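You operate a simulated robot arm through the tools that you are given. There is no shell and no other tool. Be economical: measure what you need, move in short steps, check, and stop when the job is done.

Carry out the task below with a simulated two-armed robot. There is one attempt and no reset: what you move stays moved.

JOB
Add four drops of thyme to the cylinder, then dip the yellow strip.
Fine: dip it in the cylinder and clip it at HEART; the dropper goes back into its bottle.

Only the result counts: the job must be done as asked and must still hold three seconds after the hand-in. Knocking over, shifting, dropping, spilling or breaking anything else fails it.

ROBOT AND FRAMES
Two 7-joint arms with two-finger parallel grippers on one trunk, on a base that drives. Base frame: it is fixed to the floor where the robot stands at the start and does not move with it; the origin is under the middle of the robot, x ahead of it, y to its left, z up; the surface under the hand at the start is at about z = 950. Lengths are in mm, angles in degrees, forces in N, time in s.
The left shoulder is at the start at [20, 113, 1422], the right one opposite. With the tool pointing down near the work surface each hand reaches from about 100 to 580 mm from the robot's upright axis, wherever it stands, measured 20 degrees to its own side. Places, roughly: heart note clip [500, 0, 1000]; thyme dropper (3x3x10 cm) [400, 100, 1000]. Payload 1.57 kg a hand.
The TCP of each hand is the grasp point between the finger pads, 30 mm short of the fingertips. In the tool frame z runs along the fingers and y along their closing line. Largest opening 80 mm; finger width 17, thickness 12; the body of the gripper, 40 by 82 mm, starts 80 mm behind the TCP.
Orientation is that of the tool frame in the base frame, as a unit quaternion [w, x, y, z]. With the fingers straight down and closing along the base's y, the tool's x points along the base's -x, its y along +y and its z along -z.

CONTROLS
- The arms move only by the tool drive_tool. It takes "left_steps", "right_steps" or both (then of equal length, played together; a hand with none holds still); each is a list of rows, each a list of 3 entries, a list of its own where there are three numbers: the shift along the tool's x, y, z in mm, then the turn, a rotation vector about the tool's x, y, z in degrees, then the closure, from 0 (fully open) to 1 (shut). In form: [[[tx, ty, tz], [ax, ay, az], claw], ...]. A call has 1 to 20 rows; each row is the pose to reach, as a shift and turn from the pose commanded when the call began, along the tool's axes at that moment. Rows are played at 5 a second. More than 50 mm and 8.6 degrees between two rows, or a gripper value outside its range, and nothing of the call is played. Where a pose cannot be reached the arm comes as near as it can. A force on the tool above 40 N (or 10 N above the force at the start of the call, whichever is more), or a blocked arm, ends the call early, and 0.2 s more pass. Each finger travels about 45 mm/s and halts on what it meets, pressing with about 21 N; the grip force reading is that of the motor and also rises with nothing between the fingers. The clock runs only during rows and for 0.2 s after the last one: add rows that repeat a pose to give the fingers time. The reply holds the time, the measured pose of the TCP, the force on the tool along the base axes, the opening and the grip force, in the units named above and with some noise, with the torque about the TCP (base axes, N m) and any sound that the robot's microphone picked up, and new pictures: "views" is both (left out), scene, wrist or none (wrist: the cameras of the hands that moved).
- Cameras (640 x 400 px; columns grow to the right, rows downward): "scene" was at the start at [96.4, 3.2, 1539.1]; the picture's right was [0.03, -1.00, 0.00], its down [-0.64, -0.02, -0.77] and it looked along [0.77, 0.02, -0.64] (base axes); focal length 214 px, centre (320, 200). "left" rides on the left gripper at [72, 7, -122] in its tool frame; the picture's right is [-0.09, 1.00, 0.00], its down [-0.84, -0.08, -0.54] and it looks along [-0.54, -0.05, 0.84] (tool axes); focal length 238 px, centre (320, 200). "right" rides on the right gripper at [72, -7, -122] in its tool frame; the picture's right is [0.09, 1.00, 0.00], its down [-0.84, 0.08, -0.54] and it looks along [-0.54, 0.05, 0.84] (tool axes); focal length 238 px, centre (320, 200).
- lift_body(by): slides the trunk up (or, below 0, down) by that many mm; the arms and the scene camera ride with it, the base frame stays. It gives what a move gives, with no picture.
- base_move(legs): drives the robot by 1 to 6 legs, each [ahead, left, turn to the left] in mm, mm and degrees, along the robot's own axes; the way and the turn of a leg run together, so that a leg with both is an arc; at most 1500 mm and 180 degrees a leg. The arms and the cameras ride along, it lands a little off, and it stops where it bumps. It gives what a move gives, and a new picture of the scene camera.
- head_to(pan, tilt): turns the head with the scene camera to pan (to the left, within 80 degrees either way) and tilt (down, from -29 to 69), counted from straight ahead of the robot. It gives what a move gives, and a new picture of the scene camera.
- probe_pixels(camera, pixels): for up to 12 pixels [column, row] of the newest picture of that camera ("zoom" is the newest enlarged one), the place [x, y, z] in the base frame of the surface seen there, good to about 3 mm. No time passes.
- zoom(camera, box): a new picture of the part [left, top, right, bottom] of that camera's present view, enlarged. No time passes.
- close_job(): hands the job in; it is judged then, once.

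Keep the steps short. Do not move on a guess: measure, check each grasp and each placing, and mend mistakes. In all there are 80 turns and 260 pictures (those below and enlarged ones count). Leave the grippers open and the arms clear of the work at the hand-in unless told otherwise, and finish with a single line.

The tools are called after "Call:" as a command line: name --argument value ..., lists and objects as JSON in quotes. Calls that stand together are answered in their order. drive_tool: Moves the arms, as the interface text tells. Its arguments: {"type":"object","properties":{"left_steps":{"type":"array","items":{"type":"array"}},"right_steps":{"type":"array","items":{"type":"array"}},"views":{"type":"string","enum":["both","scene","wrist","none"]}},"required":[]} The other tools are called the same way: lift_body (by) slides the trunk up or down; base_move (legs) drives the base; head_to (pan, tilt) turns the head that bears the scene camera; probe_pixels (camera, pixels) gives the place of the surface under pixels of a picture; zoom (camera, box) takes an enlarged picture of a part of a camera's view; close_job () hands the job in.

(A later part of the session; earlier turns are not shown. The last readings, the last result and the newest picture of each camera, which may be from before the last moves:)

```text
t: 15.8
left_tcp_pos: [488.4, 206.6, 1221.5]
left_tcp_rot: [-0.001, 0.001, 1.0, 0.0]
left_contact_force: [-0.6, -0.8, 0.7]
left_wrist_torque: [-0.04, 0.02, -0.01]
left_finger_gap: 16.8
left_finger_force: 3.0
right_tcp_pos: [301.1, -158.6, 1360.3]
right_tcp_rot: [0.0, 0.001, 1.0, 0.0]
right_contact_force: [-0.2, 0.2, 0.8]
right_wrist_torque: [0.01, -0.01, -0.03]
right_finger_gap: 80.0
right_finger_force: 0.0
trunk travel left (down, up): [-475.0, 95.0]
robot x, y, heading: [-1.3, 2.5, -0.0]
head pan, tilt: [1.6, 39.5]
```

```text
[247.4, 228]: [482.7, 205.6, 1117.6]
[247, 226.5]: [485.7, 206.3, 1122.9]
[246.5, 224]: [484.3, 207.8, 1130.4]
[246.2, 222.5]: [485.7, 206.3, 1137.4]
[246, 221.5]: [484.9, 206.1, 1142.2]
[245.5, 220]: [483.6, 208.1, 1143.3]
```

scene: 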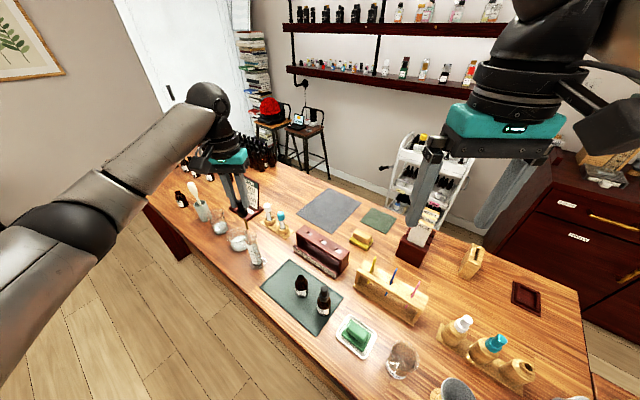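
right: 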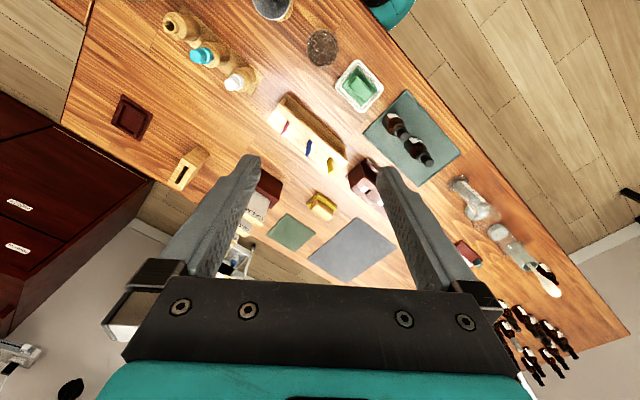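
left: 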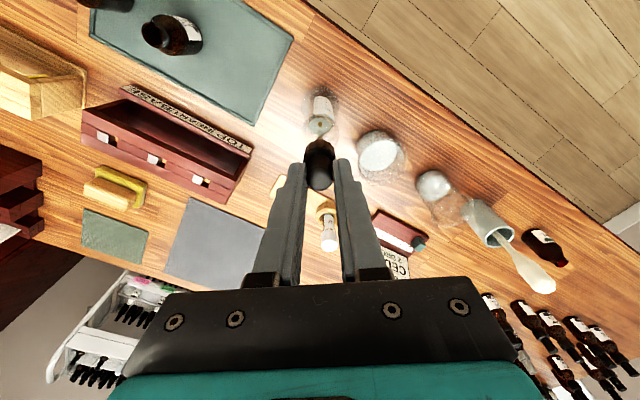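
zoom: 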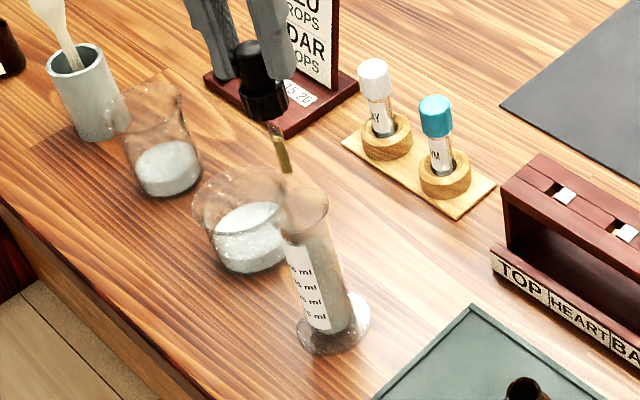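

Now the coloured column starts lower (zoom row 73) than I recall from the first look (about 55), so more than one drop may have fallen before I noticed. To measure it, I'll carry the dropper back over the bottle to the earlier pose, compare levels there, then refill it and measure the full level.

Call:
drive_tool --left_steps '[[[8, -13, 0], [0, 0, 0], 0.804], [[24, -40, 0], [0, 0, 0], 0.804], [[42, -70, 0], [0, 0, 0], 0.804], [[60, -102, 5], [0, 0, 0], 0.804], [[78, -131, 8], [0, 0, 0], 0.804], [[88, -147, 10], [0, 0, 0], 0.804], [[88, -147, 10], [0, 0, 0], 0.804]]' --views "wrist"

Call:
zoom --camera "scene" --box '[230, 190, 330, 300]'

Call:
zoom --camera "scene" --box '[287, 240, 309, 270]'

```text
t: 17.4
left_tcp_pos: [398.8, 61.6, 1211.6]
left_tcp_rot: [0.0, 0.0, 1.0, 0.0]
left_contact_force: [-0.2, 0.1, -1.0]
left_wrist_torque: [-0.01, 0.0, 0.02]
left_finger_gap: 16.9
left_finger_force: 2.9
right_tcp_pos: [299.6, -158.5, 1361.2]
right_tcp_rot: [0.001, 0.001, 1.0, 0.0]
right_contact_force: [-0.2, 0.4, -0.8]
right_wrist_torque: [0.02, 0.04, 0.04]
right_finger_gap: 79.9
right_finger_force: 0.1
trunk travel left (down, up): [-475.0, 95.0]
robot x, y, heading: [0.3, -3.4, 0.0]
head pan, tilt: [1.6, 39.5]
```

left: 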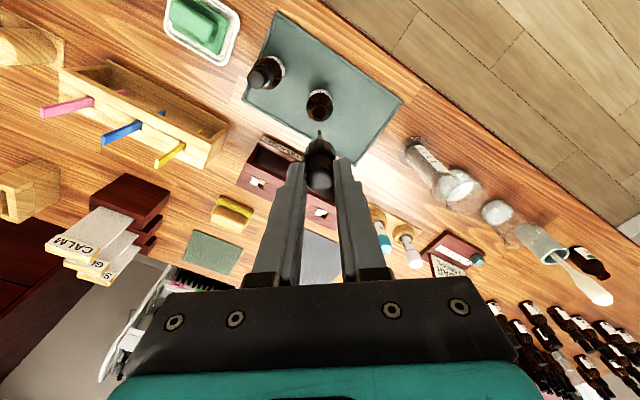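

```text
3.64 times, centred on (280, 245) of scene
```

zoom: 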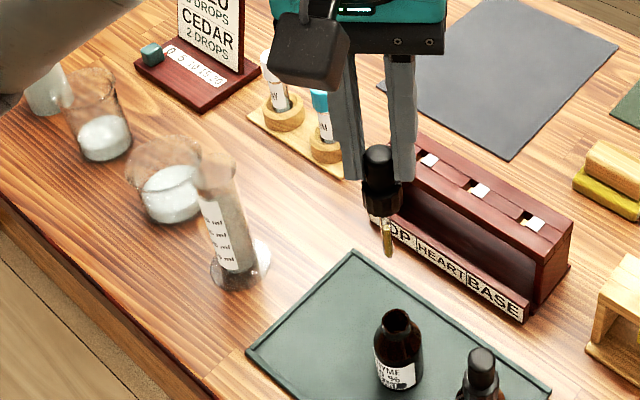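

```text
13.33 times, centred on (298, 255) of scene
```

zoom: 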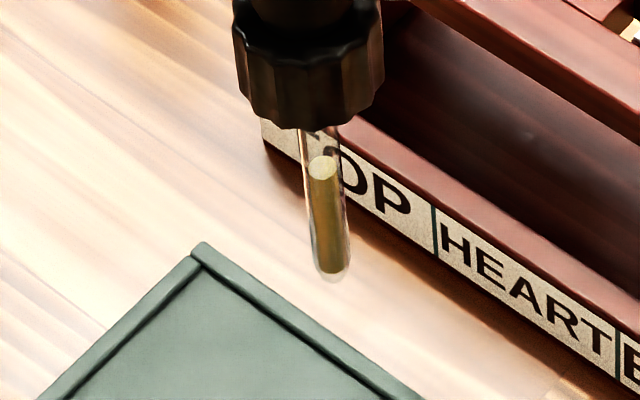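

The column is now clearly measurable here: top at row 165, tip at 272. Next I'll lower the dropper straight back into the bottle (same xy as the lift-out), then squeeze and release to refill.

Call:
drive_tool --left_steps '[[[0, 0, 25], [0, 0, 0], 0.804], [[0, 0, 50], [0, 0, 0], 0.804], [[0, 0, 75], [0, 0, 0], 0.804], [[0, 0, 100], [0, 0, 0], 0.804], [[0, 0, 120], [0, 0, 0], 0.804], [[0, 0, 132], [0, 0, 0], 0.804], [[0, 0, 138], [0, 0, 0], 0.804], [[0, 0, 138], [0, 0, 0], 0.804]]' --views "none"

Call:
zoom --camera "scene" --box '[262, 230, 342, 305]'

```text
t: 19.2
left_tcp_pos: [399.7, 61.3, 1074.2]
left_tcp_rot: [0.0, 0.001, 1.0, -0.001]
left_contact_force: [0.0, 0.3, -1.0]
left_wrist_torque: [0.0, 0.01, 0.02]
left_finger_gap: 17.1
left_finger_force: 2.5
right_tcp_pos: [301.1, -160.2, 1362.3]
right_tcp_rot: [0.0, 0.002, 1.0, 0.0]
right_contact_force: [-0.5, -0.4, 0.3]
right_wrist_torque: [-0.01, -0.01, -0.03]
right_finger_gap: 80.0
right_finger_force: 0.0
trunk travel left (down, up): [-475.0, 95.0]
robot x, y, heading: [1.2, -3.1, -0.2]
head pan, tilt: [1.6, 39.5]
```

```text
5.33 times, centred on (302, 268) of scene
```

zoom: 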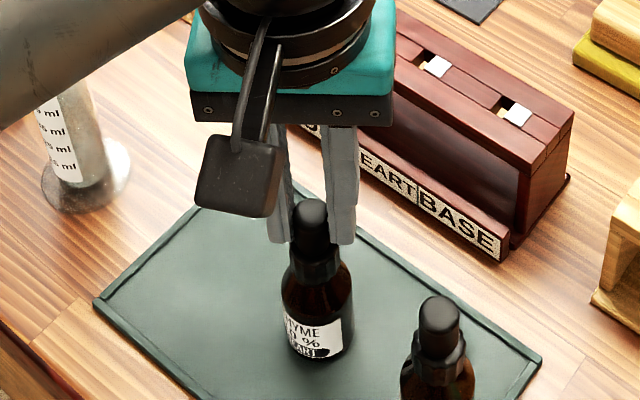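

The dropper is back in its neck. I'll repeat the original squeeze (0.86) and release (0.804).

Call:
drive_tool --left_steps '[[[0, 0, 0], [0, 0, 0], 0.83], [[0, 0, 0], [0, 0, 0], 0.86], [[0, 0, 0], [0, 0, 0], 0.86], [[0, 0, 0], [0, 0, 0], 0.86], [[0, 0, 0], [0, 0, 0], 0.82], [[0, 0, 0], [0, 0, 0], 0.804], [[0, 0, 0], [0, 0, 0], 0.804], [[0, 0, 0], [0, 0, 0], 0.804]]' --views "none"

Call:
drive_tool --left_steps '[[[0, 0, -6], [0, 0, 0], 0.804], [[0, 0, -18], [0, 0, 0], 0.804], [[0, 0, -40], [0, 0, 0], 0.804], [[0, 0, -65], [0, 0, 0], 0.804], [[0, 0, -90], [0, 0, 0], 0.804], [[0, 0, -115], [0, 0, 0], 0.804], [[0, 0, -138], [0, 0, 0], 0.804], [[0, 0, -138], [0, 0, 0], 0.804]]' --views "none"

Call:
zoom --camera "scene" --box '[287, 240, 309, 270]'

Call:
zoom --camera "scene" --box '[230, 190, 330, 300]'

```text
t: 21.0
left_tcp_pos: [399.1, 61.3, 1073.0]
left_tcp_rot: [0.0, 0.0, 1.0, -0.001]
left_contact_force: [1.3, -0.5, -0.1]
left_wrist_torque: [0.0, 0.0, -0.01]
left_finger_gap: 16.6
left_finger_force: 5.6
right_tcp_pos: [300.7, -158.3, 1361.2]
right_tcp_rot: [-0.001, 0.001, 1.0, 0.001]
right_contact_force: [0.1, 0.1, -0.8]
right_wrist_torque: [-0.01, 0.0, -0.01]
right_finger_gap: 80.2
right_finger_force: 0.0
trunk travel left (down, up): [-475.0, 95.0]
robot x, y, heading: [4.4, -0.9, 0.1]
head pan, tilt: [1.6, 39.5]
```

```text
t: 22.8
left_tcp_pos: [399.8, 59.9, 1212.9]
left_tcp_rot: [0.001, 0.0, 1.0, 0.001]
left_contact_force: [-0.7, 0.6, 0.4]
left_wrist_torque: [0.0, 0.03, 0.0]
left_finger_gap: 16.8
left_finger_force: 4.7
right_tcp_pos: [300.3, -159.8, 1361.0]
right_tcp_rot: [0.0, 0.001, 1.0, 0.0]
right_contact_force: [0.3, 0.0, -0.1]
right_wrist_torque: [-0.02, -0.01, -0.02]
right_finger_gap: 79.8
right_finger_force: 0.0
trunk travel left (down, up): [-475.0, 95.0]
robot x, y, heading: [-0.7, 1.1, -0.2]
head pan, tilt: [1.6, 39.5]
```

```text
13.33 times, centred on (298, 255) of scene
```

zoom: 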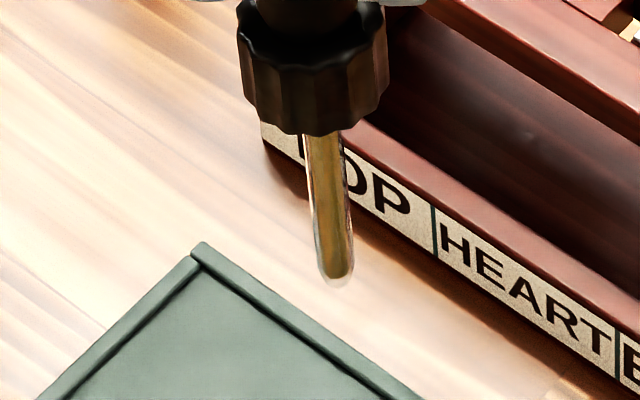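

```text
3.64 times, centred on (280, 245) of scene
```

zoom: 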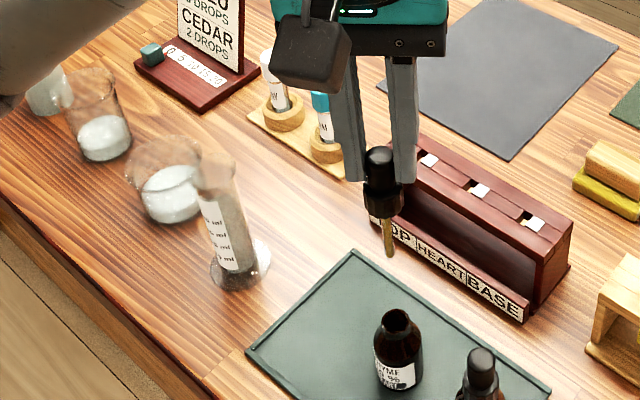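

After refilling, the column reaches up into the collar, just as at the first look. So between 11.4 s and 12.6 s at least 3 drops fell (9.4 px each), not one. To count exactly, I'll calibrate how many drops there are from full to the known level by dripping back into the thyme bottle itself. First I'll probe the bottle mouth height.

Call:
probe_pixels --camera "scene" --pixels '[[301, 275], [301, 277.5], [301, 280], [304, 276.5], [298, 276.5], [302, 286]]'

Call:
zoom --camera "scene" --box '[290, 265, 314, 295]'

Call:
zoom --camera "left" --box '[295, 75, 345, 155]'

```text
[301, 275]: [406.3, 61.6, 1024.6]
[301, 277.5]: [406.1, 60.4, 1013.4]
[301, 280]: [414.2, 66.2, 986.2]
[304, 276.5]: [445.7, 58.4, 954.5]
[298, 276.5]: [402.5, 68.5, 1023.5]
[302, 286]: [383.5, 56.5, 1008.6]
```

```text
13.33 times, centred on (302, 280) of scene
```

zoom: 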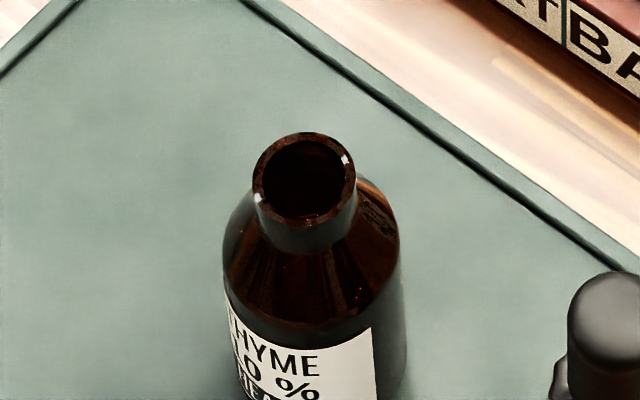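

```text
5.00 times, centred on (320, 115) of left
```

zoom: 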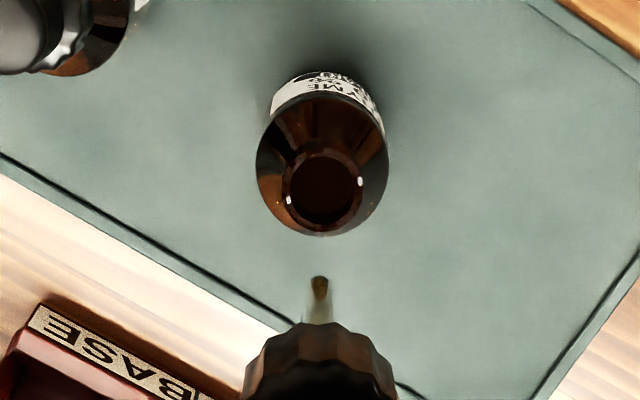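

The bottle mouth is at z about 1024 with radius about 7. I'll lower so the tip is about 5 mm above the mouth, and look.

Call:
drive_tool --left_steps '[[[0, 0, 20], [0, 0, 0], 0.804], [[0, 0, 45], [0, 0, 0], 0.804], [[0, 0, 65], [0, 0, 0], 0.804], [[0, 0, 73], [0, 0, 0], 0.804], [[0, 0, 73], [0, 0, 0], 0.804]]' --views "none"

Call:
zoom --camera "scene" --box '[290, 255, 314, 285]'

Call:
zoom --camera "left" --box '[295, 95, 345, 155]'

```text
t: 24.0
left_tcp_pos: [399.4, 60.8, 1137.8]
left_tcp_rot: [0.0, 0.001, 1.0, 0.0]
left_contact_force: [-0.5, -0.5, -0.1]
left_wrist_torque: [-0.02, 0.04, 0.0]
left_finger_gap: 16.8
left_finger_force: 5.3
right_tcp_pos: [300.0, -158.7, 1361.3]
right_tcp_rot: [0.0, 0.001, 1.0, 0.0]
right_contact_force: [0.1, -0.2, 0.3]
right_wrist_torque: [-0.04, 0.0, 0.0]
right_finger_gap: 79.9
right_finger_force: 0.0
trunk travel left (down, up): [-475.0, 95.0]
robot x, y, heading: [-1.0, 2.0, 0.1]
head pan, tilt: [1.6, 39.5]
```

```text
13.33 times, centred on (302, 270) of scene
```

zoom: 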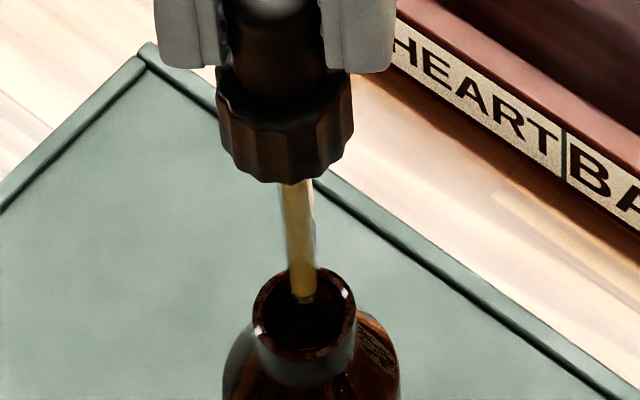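

```text
6.67 times, centred on (320, 125) of left
```

zoom: 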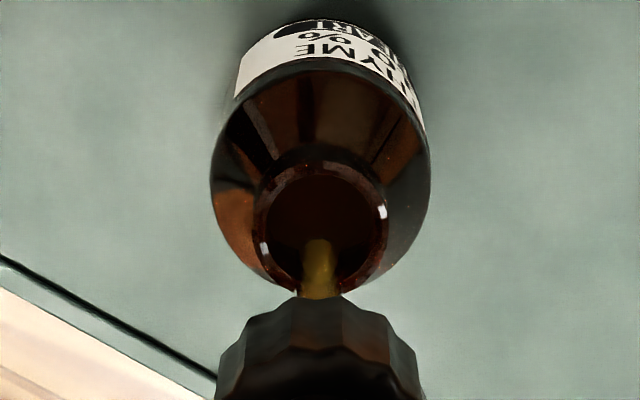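

The tip is over the bottle's mouth. I'll do one pulse exactly like the known single-drop pulse and look at the column.

Call:
drive_tool --left_steps '[[[0, 0, 0], [0, 0, 0], 0.812]]' --views "none"

Call:
drive_tool --left_steps '[[[0, 0, 0], [0, 0, 0], 0.804]]' --views "none"

Call:
zoom --camera "scene" --box '[290, 255, 314, 285]'

```text
t: 24.4
left_tcp_pos: [399.3, 61.0, 1139.6]
left_tcp_rot: [0.001, 0.0, 1.0, 0.0]
left_contact_force: [-0.2, -1.0, -0.1]
left_wrist_torque: [-0.01, 0.0, -0.02]
left_finger_gap: 16.2
left_finger_force: 0.5
right_tcp_pos: [300.5, -158.2, 1361.9]
right_tcp_rot: [0.0, 0.001, 1.0, 0.0]
right_contact_force: [0.4, -0.1, -0.4]
right_wrist_torque: [-0.03, 0.03, 0.03]
right_finger_gap: 80.2
right_finger_force: 0.1
trunk travel left (down, up): [-475.0, 95.0]
robot x, y, heading: [-0.8, -0.4, -0.3]
head pan, tilt: [1.6, 39.5]
```

```text
t: 24.8
left_tcp_pos: [399.8, 59.7, 1139.4]
left_tcp_rot: [0.001, 0.0, 1.0, 0.0]
left_contact_force: [0.7, -0.5, -1.2]
left_wrist_torque: [0.0, 0.03, 0.0]
left_finger_gap: 16.8
left_finger_force: 8.0
right_tcp_pos: [299.8, -158.5, 1361.5]
right_tcp_rot: [-0.001, 0.001, 1.0, -0.001]
right_contact_force: [-0.4, -0.4, 0.0]
right_wrist_torque: [0.04, -0.01, -0.01]
right_finger_gap: 80.3
right_finger_force: 0.1
trunk travel left (down, up): [-475.0, 95.0]
robot x, y, heading: [-3.7, 1.2, 0.0]
head pan, tilt: [1.6, 39.5]
```

```text
13.33 times, centred on (302, 270) of scene
```

zoom: 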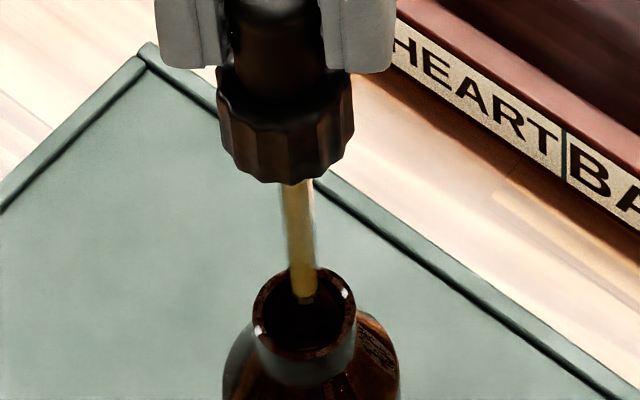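

The level is still hidden in the collar. I'll raise 14 mm so it can't count as dipped and repeat the pulse, looking right after it.

Call:
drive_tool --left_steps '[[[0, 0, -14], [0, 0, 0], 0.804], [[0, 0, -14], [0, 0, 0], 0.804]]' --views "none"

Call:
zoom --camera "left" --box '[295, 95, 345, 155]'

Call:
drive_tool --left_steps '[[[0, 0, 0], [0, 0, 0], 0.812]]' --views "none"

Call:
zoom --camera "scene" --box '[290, 250, 314, 280]'

Call:
drive_tool --left_steps '[[[0, 0, 0], [0, 0, 0], 0.804]]' --views "none"

Call:
zoom --camera "scene" --box '[290, 250, 314, 280]'

```text
t: 25.4
left_tcp_pos: [401.3, 60.0, 1154.1]
left_tcp_rot: [0.0, 0.0, 1.0, 0.0]
left_contact_force: [-0.4, -1.0, -0.3]
left_wrist_torque: [0.01, -0.03, 0.01]
left_finger_gap: 16.8
left_finger_force: 1.0
right_tcp_pos: [299.9, -158.6, 1361.9]
right_tcp_rot: [0.0, 0.001, 1.0, 0.0]
right_contact_force: [0.9, 0.5, 0.1]
right_wrist_torque: [0.01, -0.02, -0.02]
right_finger_gap: 79.9
right_finger_force: 0.0
trunk travel left (down, up): [-475.0, 95.0]
robot x, y, heading: [3.3, -0.5, 0.0]
head pan, tilt: [1.6, 39.5]
```

```text
6.67 times, centred on (320, 125) of left
```

zoom: 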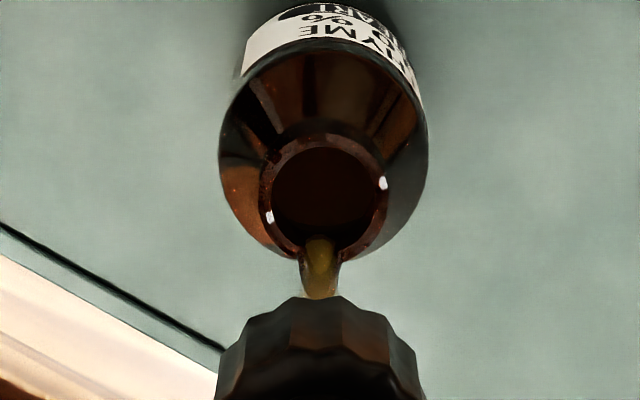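

```text
t: 25.8
left_tcp_pos: [400.9, 61.0, 1153.7]
left_tcp_rot: [0.0, 0.0, 1.0, 0.0]
left_contact_force: [0.5, -0.2, 0.2]
left_wrist_torque: [0.02, 0.01, 0.03]
left_finger_gap: 15.9
left_finger_force: 20.1
right_tcp_pos: [299.7, -159.8, 1360.7]
right_tcp_rot: [0.0, 0.001, 1.0, -0.001]
right_contact_force: [0.7, 0.2, 0.1]
right_wrist_torque: [-0.03, -0.02, 0.0]
right_finger_gap: 79.9
right_finger_force: 0.0
trunk travel left (down, up): [-475.0, 95.0]
robot x, y, heading: [0.1, -1.4, -0.1]
head pan, tilt: [1.6, 39.5]
```

```text
13.33 times, centred on (302, 265) of scene
```

zoom: 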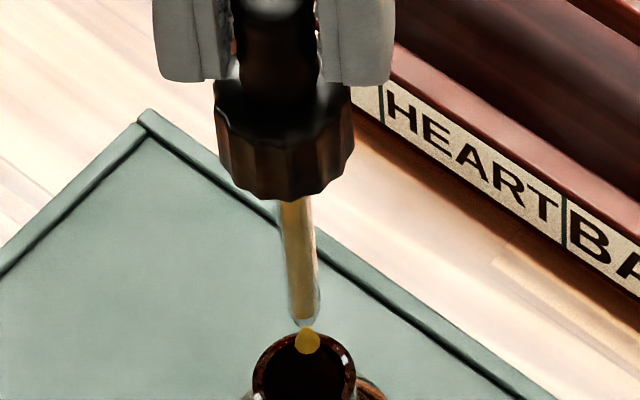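

```text
t: 26.2
left_tcp_pos: [400.7, 59.9, 1152.8]
left_tcp_rot: [0.0, 0.0, 1.0, -0.001]
left_contact_force: [0.6, 0.0, -0.3]
left_wrist_torque: [0.01, -0.02, -0.01]
left_finger_gap: 17.0
left_finger_force: 5.2
right_tcp_pos: [300.9, -159.0, 1360.3]
right_tcp_rot: [0.0, 0.0, 1.0, 0.001]
right_contact_force: [0.3, -0.4, 0.0]
right_wrist_torque: [0.03, -0.01, 0.03]
right_finger_gap: 80.1
right_finger_force: 0.1
trunk travel left (down, up): [-475.0, 95.0]
robot x, y, heading: [0.1, -3.4, -0.0]
head pan, tilt: [1.6, 39.5]
```

```text
13.33 times, centred on (302, 265) of scene
```

zoom: 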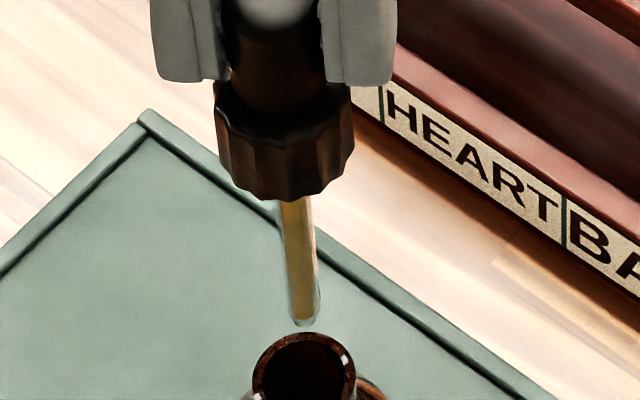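

One drop fell into the bottle; the bead is visible at (308,340). I'll keep pulsing one at a time, noting each bead and the level.

Call:
drive_tool --left_steps '[[[0, 0, 0], [0, 0, 0], 0.812]]' --views "none"

Call:
zoom --camera "scene" --box '[290, 250, 314, 280]'

Call:
drive_tool --left_steps '[[[0, 0, 0], [0, 0, 0], 0.804]]' --views "none"

Call:
drive_tool --left_steps '[[[0, 0, 0], [0, 0, 0], 0.812]]' --views "none"

Call:
zoom --camera "scene" --box '[290, 250, 314, 280]'

Call:
drive_tool --left_steps '[[[0, 0, 0], [0, 0, 0], 0.804]]' --views "none"

```text
t: 26.6
left_tcp_pos: [399.7, 58.5, 1153.0]
left_tcp_rot: [0.0, 0.001, 1.0, 0.001]
left_contact_force: [-0.5, 0.9, 0.7]
left_wrist_torque: [-0.01, 0.0, 0.0]
left_finger_gap: 16.5
left_finger_force: 0.8
right_tcp_pos: [299.3, -159.2, 1362.3]
right_tcp_rot: [0.0, 0.002, 1.0, 0.001]
right_contact_force: [-0.2, -0.2, -0.3]
right_wrist_torque: [0.0, 0.0, -0.01]
right_finger_gap: 80.1
right_finger_force: 0.0
trunk travel left (down, up): [-475.0, 95.0]
robot x, y, heading: [5.1, 0.6, 0.1]
head pan, tilt: [1.6, 39.5]
```

```text
13.33 times, centred on (302, 265) of scene
```

zoom: 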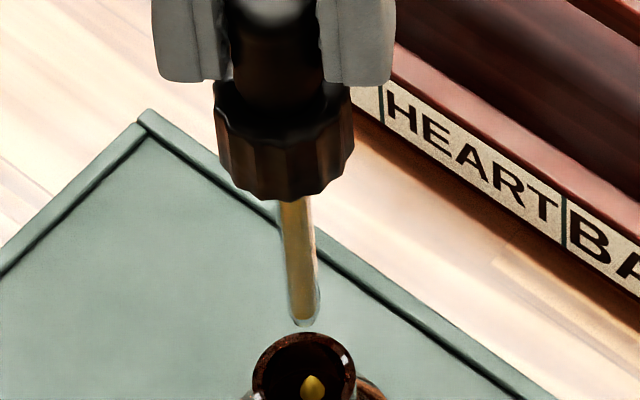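

```text
t: 27.0
left_tcp_pos: [399.3, 59.8, 1153.4]
left_tcp_rot: [-0.001, 0.0, 1.0, 0.0]
left_contact_force: [-0.5, 0.2, -0.1]
left_wrist_torque: [0.0, 0.02, -0.01]
left_finger_gap: 16.8
left_finger_force: 5.3
right_tcp_pos: [301.4, -158.4, 1360.6]
right_tcp_rot: [-0.001, 0.0, 1.0, 0.001]
right_contact_force: [0.1, -0.6, 0.2]
right_wrist_torque: [0.0, -0.02, 0.02]
right_finger_gap: 79.9
right_finger_force: 0.1
trunk travel left (down, up): [-475.0, 95.0]
robot x, y, heading: [0.3, 0.4, -0.2]
head pan, tilt: [1.6, 39.5]
```

```text
t: 27.4
left_tcp_pos: [400.7, 59.5, 1153.9]
left_tcp_rot: [-0.001, 0.0, 1.0, 0.0]
left_contact_force: [-0.8, -0.5, -0.8]
left_wrist_torque: [0.01, -0.01, 0.0]
left_finger_gap: 16.2
left_finger_force: 1.0
right_tcp_pos: [299.3, -157.3, 1360.3]
right_tcp_rot: [0.0, 0.001, 1.0, 0.0]
right_contact_force: [0.2, 0.5, -0.2]
right_wrist_torque: [0.02, 0.0, 0.02]
right_finger_gap: 79.8
right_finger_force: 0.1
trunk travel left (down, up): [-475.0, 95.0]
robot x, y, heading: [-0.8, -2.4, -0.1]
head pan, tilt: [1.6, 39.5]
```

```text
13.33 times, centred on (302, 265) of scene
```

zoom: 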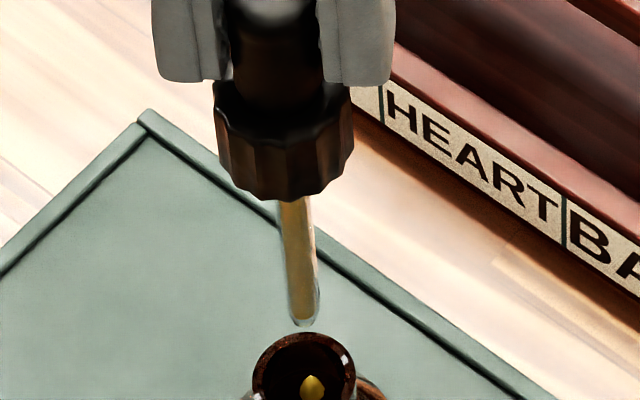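

```text
t: 27.8
left_tcp_pos: [400.7, 60.4, 1153.6]
left_tcp_rot: [0.0, 0.0, 1.0, 0.0]
left_contact_force: [-0.6, 0.5, -0.3]
left_wrist_torque: [-0.01, -0.01, 0.01]
left_finger_gap: 16.7
left_finger_force: 5.4
right_tcp_pos: [300.3, -158.7, 1361.4]
right_tcp_rot: [0.0, 0.001, 1.0, 0.0]
right_contact_force: [0.4, 0.2, 0.9]
right_wrist_torque: [0.03, -0.03, -0.02]
right_finger_gap: 80.1
right_finger_force: 0.0
trunk travel left (down, up): [-475.0, 95.0]
robot x, y, heading: [4.4, -1.3, -0.1]
head pan, tilt: [1.6, 39.5]
```

That makes drops 2 and 3, and the level is still hidden in the collar. I'll continue counting.

Call:
drive_tool --left_steps '[[[0, 0, 0], [0, 0, 0], 0.812]]' --views "none"

Call:
zoom --camera "scene" --box '[290, 250, 314, 280]'

Call:
drive_tool --left_steps '[[[0, 0, 0], [0, 0, 0], 0.804]]' --views "none"

Call:
drive_tool --left_steps '[[[0, 0, 0], [0, 0, 0], 0.812]]' --views "none"

Call:
zoom --camera "scene" --box '[290, 250, 314, 280]'

Call:
drive_tool --left_steps '[[[0, 0, 0], [0, 0, 0], 0.804]]' --views "none"

```text
t: 28.2
left_tcp_pos: [400.1, 60.6, 1154.0]
left_tcp_rot: [0.0, -0.001, 1.0, 0.001]
left_contact_force: [0.7, -0.3, 0.2]
left_wrist_torque: [0.01, 0.0, -0.03]
left_finger_gap: 16.3
left_finger_force: 0.9
right_tcp_pos: [299.9, -157.9, 1360.8]
right_tcp_rot: [0.0, 0.001, 1.0, 0.0]
right_contact_force: [0.1, 0.3, 0.3]
right_wrist_torque: [-0.01, 0.02, 0.0]
right_finger_gap: 80.2
right_finger_force: 0.0
trunk travel left (down, up): [-475.0, 95.0]
robot x, y, heading: [1.6, -0.9, 0.4]
head pan, tilt: [1.6, 39.5]
```

```text
13.33 times, centred on (302, 265) of scene
```

zoom: 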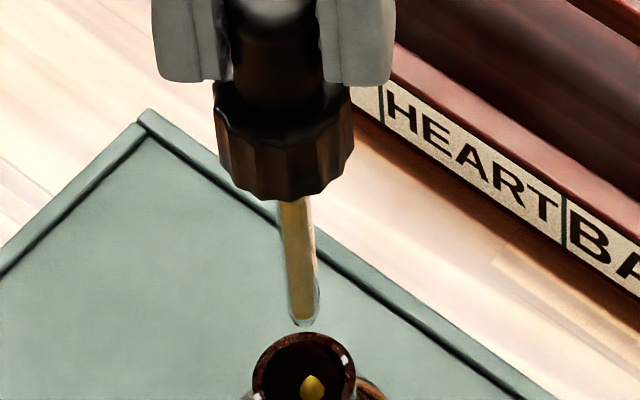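

```text
t: 28.6
left_tcp_pos: [401.0, 59.4, 1153.3]
left_tcp_rot: [0.0, 0.0, 1.0, 0.0]
left_contact_force: [0.4, 0.2, 0.1]
left_wrist_torque: [-0.03, -0.04, 0.01]
left_finger_gap: 16.7
left_finger_force: 4.6
right_tcp_pos: [300.3, -158.6, 1361.5]
right_tcp_rot: [0.0, 0.001, 1.0, 0.0]
right_contact_force: [-0.5, 0.5, 0.0]
right_wrist_torque: [-0.02, 0.02, 0.0]
right_finger_gap: 79.7
right_finger_force: 0.1
trunk travel left (down, up): [-475.0, 95.0]
robot x, y, heading: [-1.5, 3.8, 0.2]
head pan, tilt: [1.6, 39.5]
```

```text
t: 29.0
left_tcp_pos: [400.5, 60.3, 1152.9]
left_tcp_rot: [0.0, 0.0, 1.0, 0.0]
left_contact_force: [-0.2, 0.3, 0.1]
left_wrist_torque: [-0.01, -0.01, -0.01]
left_finger_gap: 16.3
left_finger_force: 0.2
right_tcp_pos: [300.5, -157.5, 1360.8]
right_tcp_rot: [0.0, 0.0, 1.0, 0.001]
right_contact_force: [-0.3, 0.1, 0.3]
right_wrist_torque: [0.02, -0.01, 0.01]
right_finger_gap: 80.0
right_finger_force: 0.1
trunk travel left (down, up): [-475.0, 95.0]
robot x, y, heading: [0.2, -0.1, -0.2]
head pan, tilt: [1.6, 39.5]
```

```text
13.33 times, centred on (302, 265) of scene
```

zoom: 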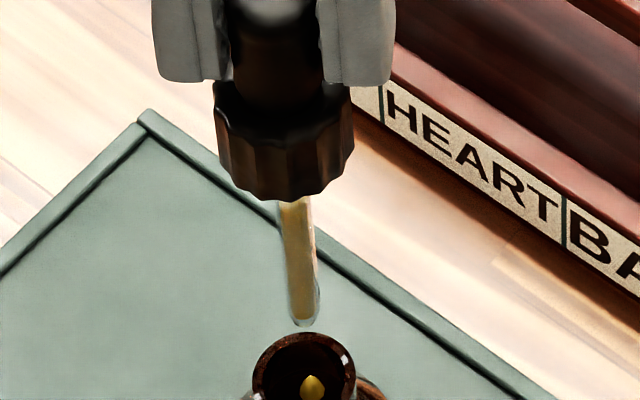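

```text
t: 29.4
left_tcp_pos: [399.3, 61.0, 1153.9]
left_tcp_rot: [0.0, -0.001, 1.0, 0.001]
left_contact_force: [-0.3, 1.0, -0.1]
left_wrist_torque: [-0.02, -0.03, 0.01]
left_finger_gap: 17.0
left_finger_force: 4.6
right_tcp_pos: [300.6, -158.5, 1361.6]
right_tcp_rot: [0.001, 0.001, 1.0, 0.0]
right_contact_force: [-1.0, 0.3, -0.7]
right_wrist_torque: [0.02, 0.02, 0.0]
right_finger_gap: 80.2
right_finger_force: 0.0
trunk travel left (down, up): [-475.0, 95.0]
robot x, y, heading: [-3.5, -1.1, 0.0]
head pan, tilt: [1.6, 39.5]
```

Five drops seen and the level still reads as full: either a lot is hidden in the collar, or it refills over the bottle. I'll do four more pulses and look at the end.

Call:
drive_tool --left_steps '[[[0, 0, 0], [0, 0, 0], 0.812], [[0, 0, 0], [0, 0, 0], 0.812], [[0, 0, 0], [0, 0, 0], 0.804], [[0, 0, 0], [0, 0, 0], 0.804], [[0, 0, 0], [0, 0, 0], 0.812], [[0, 0, 0], [0, 0, 0], 0.812], [[0, 0, 0], [0, 0, 0], 0.804], [[0, 0, 0], [0, 0, 0], 0.804]]' --views "none"

Call:
zoom --camera "scene" --box '[290, 250, 314, 280]'

Call:
drive_tool --left_steps '[[[0, 0, 0], [0, 0, 0], 0.812], [[0, 0, 0], [0, 0, 0], 0.812], [[0, 0, 0], [0, 0, 0], 0.804], [[0, 0, 0], [0, 0, 0], 0.804], [[0, 0, 0], [0, 0, 0], 0.812], [[0, 0, 0], [0, 0, 0], 0.812], [[0, 0, 0], [0, 0, 0], 0.804], [[0, 0, 0], [0, 0, 0], 0.804]]' --views "none"

Call:
zoom --camera "scene" --box '[290, 250, 314, 280]'

```text
t: 31.2
left_tcp_pos: [400.5, 59.9, 1153.2]
left_tcp_rot: [0.0, 0.0, 1.0, 0.0]
left_contact_force: [-0.5, -0.1, 0.2]
left_wrist_torque: [0.01, 0.04, 0.01]
left_finger_gap: 16.9
left_finger_force: 5.9
right_tcp_pos: [300.3, -158.4, 1361.9]
right_tcp_rot: [0.0, 0.0, 1.0, 0.001]
right_contact_force: [0.4, -0.1, -0.3]
right_wrist_torque: [0.01, -0.01, 0.0]
right_finger_gap: 80.0
right_finger_force: 0.0
trunk travel left (down, up): [-475.0, 95.0]
robot x, y, heading: [2.9, -3.1, 0.0]
head pan, tilt: [1.6, 39.5]
```

```text
13.33 times, centred on (302, 265) of scene
```

zoom: 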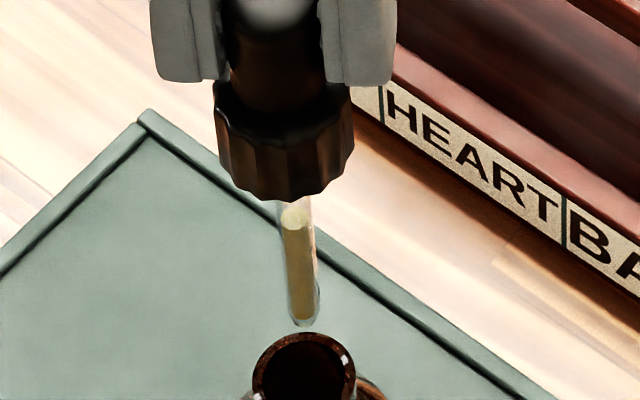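

```text
t: 33.0
left_tcp_pos: [400.4, 59.9, 1153.6]
left_tcp_rot: [0.0, 0.0, 1.0, 0.0]
left_contact_force: [0.2, -0.1, -0.6]
left_wrist_torque: [0.0, 0.0, -0.01]
left_finger_gap: 16.7
left_finger_force: 5.5
right_tcp_pos: [300.0, -158.8, 1360.8]
right_tcp_rot: [0.0, 0.001, 1.0, 0.0]
right_contact_force: [-1.1, -0.4, 0.4]
right_wrist_torque: [0.0, 0.01, 0.01]
right_finger_gap: 79.9
right_finger_force: 0.1
trunk travel left (down, up): [-475.0, 95.0]
robot x, y, heading: [-0.3, -0.2, -0.3]
head pan, tilt: [1.6, 39.5]
```

```text
13.33 times, centred on (302, 265) of scene
```

zoom: 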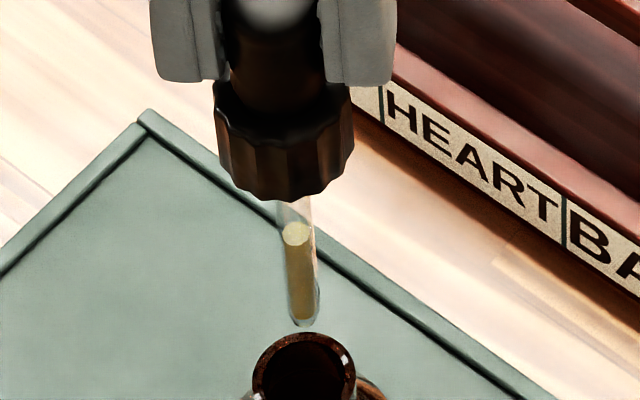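

The level is now visible: row 215 after 7 drops and 233 after 9, about 9 px or 3 mm per drop. The earlier run therefore suggests slow dripping at grip 0.808. I'll test that over the bottle: hold 0.808 for 1 s, then look.

Call:
drive_tool --left_steps '[[[0, 0, 0], [0, 0, 0], 0.808], [[0, 0, 0], [0, 0, 0], 0.808], [[0, 0, 0], [0, 0, 0], 0.808], [[0, 0, 0], [0, 0, 0], 0.808]]' --views "none"

Call:
zoom --camera "scene" --box '[290, 250, 314, 280]'

Call:
drive_tool --left_steps '[[[0, 0, 0], [0, 0, 0], 0.808], [[0, 0, 0], [0, 0, 0], 0.808], [[0, 0, 0], [0, 0, 0], 0.808], [[0, 0, 0], [0, 0, 0], 0.808], [[0, 0, 0], [0, 0, 0], 0.808], [[0, 0, 0], [0, 0, 0], 0.808], [[0, 0, 0], [0, 0, 0], 0.808], [[0, 0, 0], [0, 0, 0], 0.808], [[0, 0, 0], [0, 0, 0], 0.808]]' --views "none"

Call:
zoom --camera "scene" --box '[290, 250, 314, 280]'

Call:
drive_tool --left_steps '[[[0, 0, 0], [0, 0, 0], 0.804]]' --views "none"

Call:
zoom --camera "scene" --box '[230, 200, 330, 300]'

```text
t: 34.0
left_tcp_pos: [399.7, 61.3, 1153.4]
left_tcp_rot: [0.0, 0.0, 1.0, 0.0]
left_contact_force: [-0.4, -0.1, -0.2]
left_wrist_torque: [-0.02, 0.0, 0.0]
left_finger_gap: 16.9
left_finger_force: 4.9
right_tcp_pos: [299.1, -160.4, 1360.6]
right_tcp_rot: [0.0, 0.001, 1.0, -0.001]
right_contact_force: [0.2, -0.1, 0.3]
right_wrist_torque: [0.0, -0.02, 0.03]
right_finger_gap: 80.1
right_finger_force: 0.1
trunk travel left (down, up): [-475.0, 95.0]
robot x, y, heading: [-0.7, -1.6, 0.1]
head pan, tilt: [1.6, 39.5]
```

```text
13.33 times, centred on (302, 265) of scene
```

zoom: 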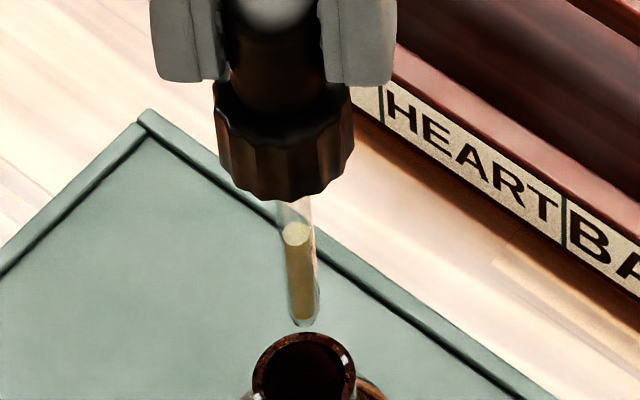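

```text
t: 36.0
left_tcp_pos: [400.0, 61.5, 1153.7]
left_tcp_rot: [0.0, 0.0, 1.0, 0.0]
left_contact_force: [-0.8, -0.5, 0.8]
left_wrist_torque: [-0.01, 0.01, -0.02]
left_finger_gap: 16.9
left_finger_force: 5.1
right_tcp_pos: [299.9, -158.3, 1362.4]
right_tcp_rot: [0.001, 0.001, 1.0, 0.0]
right_contact_force: [0.0, -0.1, -0.1]
right_wrist_torque: [-0.03, -0.02, 0.04]
right_finger_gap: 80.0
right_finger_force: 0.1
trunk travel left (down, up): [-475.0, 95.0]
robot x, y, heading: [1.2, 1.8, -0.1]
head pan, tilt: [1.6, 39.5]
```

```text
13.33 times, centred on (302, 265) of scene
```

zoom: 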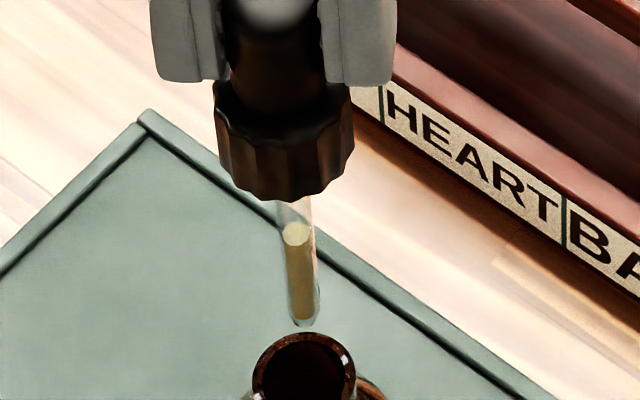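

```text
t: 36.4
left_tcp_pos: [400.6, 60.0, 1153.0]
left_tcp_rot: [0.001, 0.0, 1.0, 0.0]
left_contact_force: [0.5, 0.0, -0.2]
left_wrist_torque: [0.0, -0.01, -0.03]
left_finger_gap: 16.5
left_finger_force: 5.2
right_tcp_pos: [302.2, -159.3, 1360.6]
right_tcp_rot: [-0.001, 0.001, 1.0, 0.0]
right_contact_force: [-0.5, 0.1, 0.5]
right_wrist_torque: [0.01, -0.04, 0.0]
right_finger_gap: 80.0
right_finger_force: 0.0
trunk travel left (down, up): [-475.0, 95.0]
robot x, y, heading: [-1.5, 4.8, -0.1]
head pan, tilt: [1.6, 39.5]
```

```text
4.00 times, centred on (280, 250) of scene
```

zoom: 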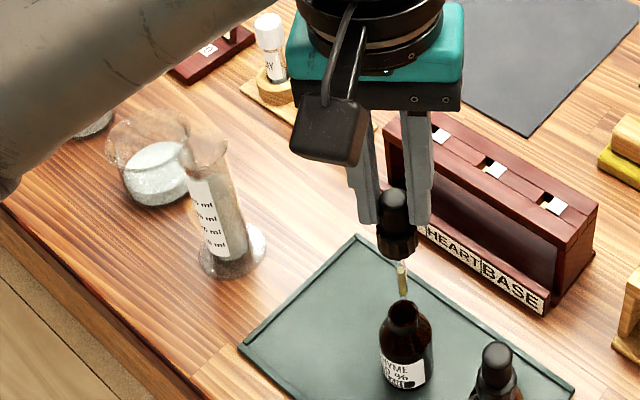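

No drip at 0.808 from this side. Next test: hold 0.812 continuously for about 2 s. Does it release one drop per squeeze, or does it keep dripping?

Call:
drive_tool --left_steps '[[[0, 0, 0], [0, 0, 0], 0.81], [[0, 0, 0], [0, 0, 0], 0.81], [[0, 0, 0], [0, 0, 0], 0.81], [[0, 0, 0], [0, 0, 0], 0.81], [[0, 0, 0], [0, 0, 0], 0.81]]' --views "none"

Call:
zoom --camera "scene" --box '[290, 250, 314, 280]'

Call:
drive_tool --left_steps '[[[0, 0, 0], [0, 0, 0], 0.808], [[0, 0, 0], [0, 0, 0], 0.808], [[0, 0, 0], [0, 0, 0], 0.808], [[0, 0, 0], [0, 0, 0], 0.808], [[0, 0, 0], [0, 0, 0], 0.808], [[0, 0, 0], [0, 0, 0], 0.808]]' --views "none"

Call:
zoom --camera "scene" --box '[290, 250, 314, 280]'

Call:
drive_tool --left_steps '[[[0, 0, 0], [0, 0, 0], 0.808], [[0, 0, 0], [0, 0, 0], 0.808], [[0, 0, 0], [0, 0, 0], 0.808], [[0, 0, 0], [0, 0, 0], 0.808], [[0, 0, 0], [0, 0, 0], 0.808], [[0, 0, 0], [0, 0, 0], 0.808]]' --views "none"

Call:
zoom --camera "scene" --box '[290, 250, 314, 280]'

```text
t: 37.6
left_tcp_pos: [400.9, 60.2, 1153.5]
left_tcp_rot: [0.0, 0.0, 1.0, 0.0]
left_contact_force: [-0.5, 0.5, 0.3]
left_wrist_torque: [0.0, -0.02, 0.01]
left_finger_gap: 16.8
left_finger_force: 5.9
right_tcp_pos: [300.3, -159.2, 1360.8]
right_tcp_rot: [0.0, 0.002, 1.0, 0.0]
right_contact_force: [0.0, -0.1, -0.1]
right_wrist_torque: [0.01, 0.0, 0.0]
right_finger_gap: 80.0
right_finger_force: 0.1
trunk travel left (down, up): [-475.0, 95.0]
robot x, y, heading: [0.3, 2.6, 0.1]
head pan, tilt: [1.6, 39.5]
```

```text
13.33 times, centred on (302, 265) of scene
```

zoom: 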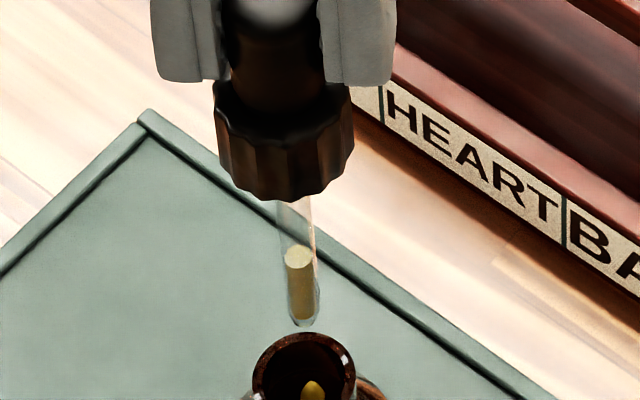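

```text
t: 39.0
left_tcp_pos: [400.1, 61.0, 1153.7]
left_tcp_rot: [0.0, -0.001, 1.0, 0.0]
left_contact_force: [0.3, 0.7, -0.3]
left_wrist_torque: [0.0, -0.01, 0.03]
left_finger_gap: 16.2
left_finger_force: 15.1
right_tcp_pos: [299.5, -158.0, 1362.1]
right_tcp_rot: [0.0, 0.001, 1.0, 0.001]
right_contact_force: [0.2, 0.6, 0.2]
right_wrist_torque: [0.0, -0.01, 0.0]
right_finger_gap: 79.9
right_finger_force: 0.0
trunk travel left (down, up): [-475.0, 95.0]
robot x, y, heading: [-2.4, -3.3, -0.2]
head pan, tilt: [1.6, 39.5]
```

```text
13.33 times, centred on (302, 265) of scene
```

zoom: 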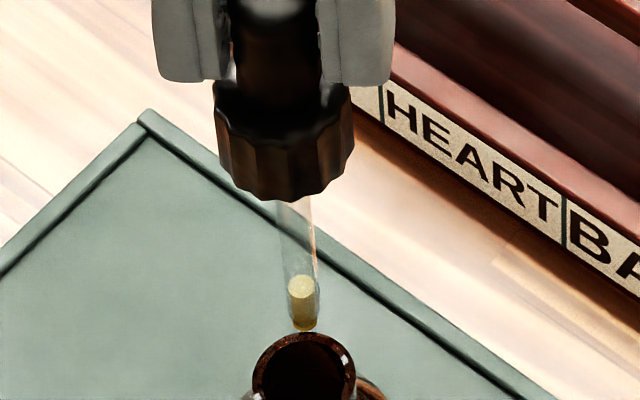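

```text
t: 40.4
left_tcp_pos: [400.1, 60.4, 1153.2]
left_tcp_rot: [0.0, 0.0, 1.0, 0.0]
left_contact_force: [0.0, 0.3, 0.2]
left_wrist_torque: [-0.01, -0.01, 0.01]
left_finger_gap: 16.8
left_finger_force: 5.7
right_tcp_pos: [300.4, -159.0, 1360.6]
right_tcp_rot: [-0.001, 0.001, 1.0, 0.0]
right_contact_force: [-0.2, 0.4, 0.0]
right_wrist_torque: [0.0, 0.01, -0.01]
right_finger_gap: 80.3
right_finger_force: 0.0
trunk travel left (down, up): [-475.0, 95.0]
robot x, y, heading: [1.3, 1.6, -0.1]
head pan, tilt: [1.6, 39.5]
```

```text
13.33 times, centred on (302, 265) of scene
```

zoom: 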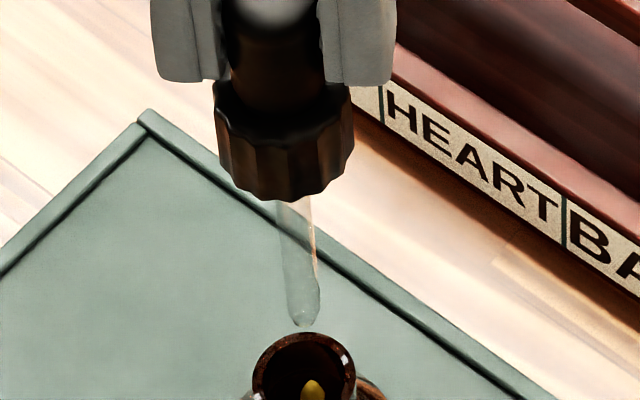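

This is informative: after 0.81, the grip chatters and keeps dripping at 0.808, but 0.804 is safe. To find how many drops fell into the cylinder, I need the level at 11.4 s. I'll refill, set a known level, and go back to the same viewing pose to compare with that picture. Refill first.

Call:
drive_tool --left_steps '[[[0, 0, 0], [0, 0, 0], 0.804], [[0, 0, 25], [0, 0, 0], 0.804], [[0, 0, 50], [0, 0, 0], 0.804], [[0, 0, 70], [0, 0, 0], 0.804], [[0, 0, 79], [0, 0, 0], 0.804], [[0, 0, 79], [0, 0, 0], 0.83], [[0, 0, 79], [0, 0, 0], 0.86], [[0, 0, 79], [0, 0, 0], 0.86], [[0, 0, 79], [0, 0, 0], 0.86], [[0, 0, 79], [0, 0, 0], 0.82], [[0, 0, 79], [0, 0, 0], 0.804], [[0, 0, 79], [0, 0, 0], 0.804], [[0, 0, 79], [0, 0, 0], 0.804], [[0, 0, 70], [0, 0, 0], 0.804], [[0, 0, 50], [0, 0, 0], 0.804], [[0, 0, 25], [0, 0, 0], 0.804], [[0, 0, 0], [0, 0, 0], 0.804], [[0, 0, 0], [0, 0, 0], 0.804]]' --views "none"

Call:
zoom --camera "scene" --box '[290, 250, 314, 280]'

```text
t: 44.2
left_tcp_pos: [397.6, 62.1, 1154.0]
left_tcp_rot: [0.001, 0.001, 1.0, 0.0]
left_contact_force: [-0.2, 0.7, -0.2]
left_wrist_torque: [0.0, 0.03, 0.02]
left_finger_gap: 16.8
left_finger_force: 2.9
right_tcp_pos: [301.3, -158.6, 1361.2]
right_tcp_rot: [0.0, 0.0, 1.0, -0.001]
right_contact_force: [1.0, 0.0, 0.3]
right_wrist_torque: [-0.03, -0.01, 0.0]
right_finger_gap: 79.9
right_finger_force: 0.1
trunk travel left (down, up): [-475.0, 95.0]
robot x, y, heading: [3.2, 0.6, 0.0]
head pan, tilt: [1.6, 39.5]
```

```text
13.33 times, centred on (302, 265) of scene
```

zoom: 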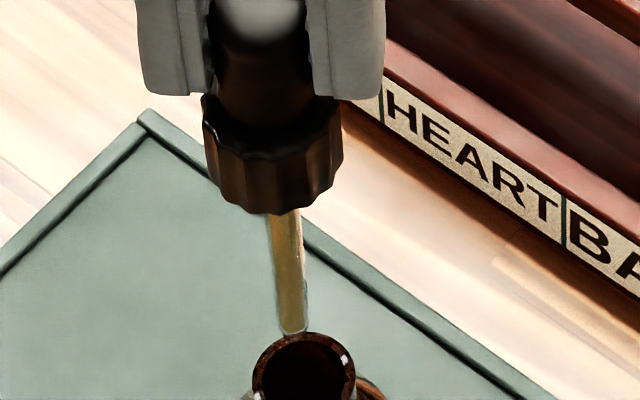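

Refilled. The dropper sits about 2–3 mm off its earlier place. I'll let it settle and check the alignment over the mouth from the wrist camera.

Call:
drive_tool --left_steps '[[[0, 0, 0], [0, 0, 0], 0.804], [[0, 0, 0], [0, 0, 0], 0.804]]' --views "none"

Call:
zoom --camera "left" --box '[295, 95, 345, 155]'

Call:
zoom --camera "scene" --box '[290, 250, 314, 280]'

```text
t: 44.8
left_tcp_pos: [397.2, 61.8, 1153.2]
left_tcp_rot: [0.0, 0.0, 1.0, 0.0]
left_contact_force: [0.0, 0.3, 0.3]
left_wrist_torque: [-0.03, 0.01, 0.03]
left_finger_gap: 17.1
left_finger_force: 2.7
right_tcp_pos: [300.4, -159.1, 1361.2]
right_tcp_rot: [0.0, 0.0, 1.0, 0.0]
right_contact_force: [-0.2, 0.0, 0.2]
right_wrist_torque: [0.01, 0.0, 0.02]
right_finger_gap: 80.2
right_finger_force: 0.1
trunk travel left (down, up): [-475.0, 95.0]
robot x, y, heading: [1.7, -0.0, 0.2]
head pan, tilt: [1.6, 39.5]
```

```text
6.67 times, centred on (320, 125) of left
```

zoom: 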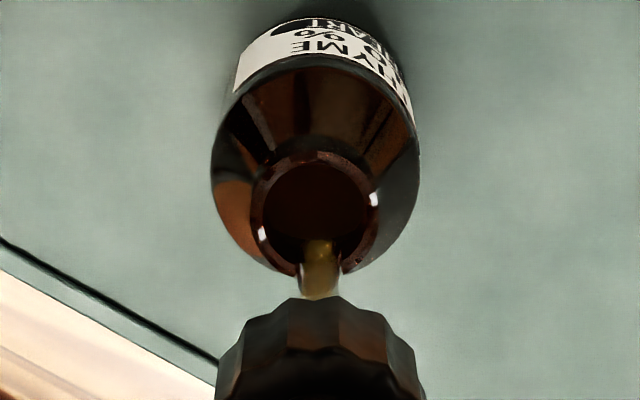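

```text
13.33 times, centred on (302, 265) of scene
```

zoom: 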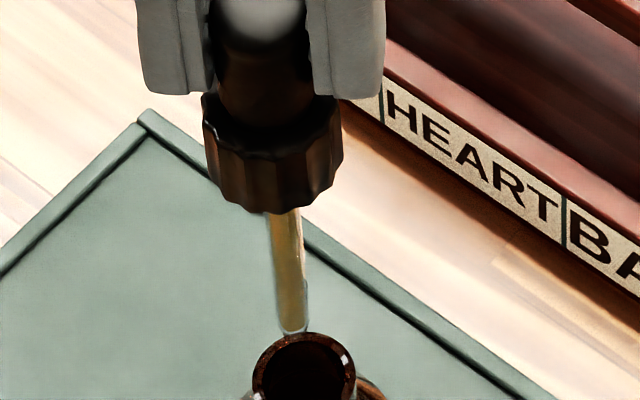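

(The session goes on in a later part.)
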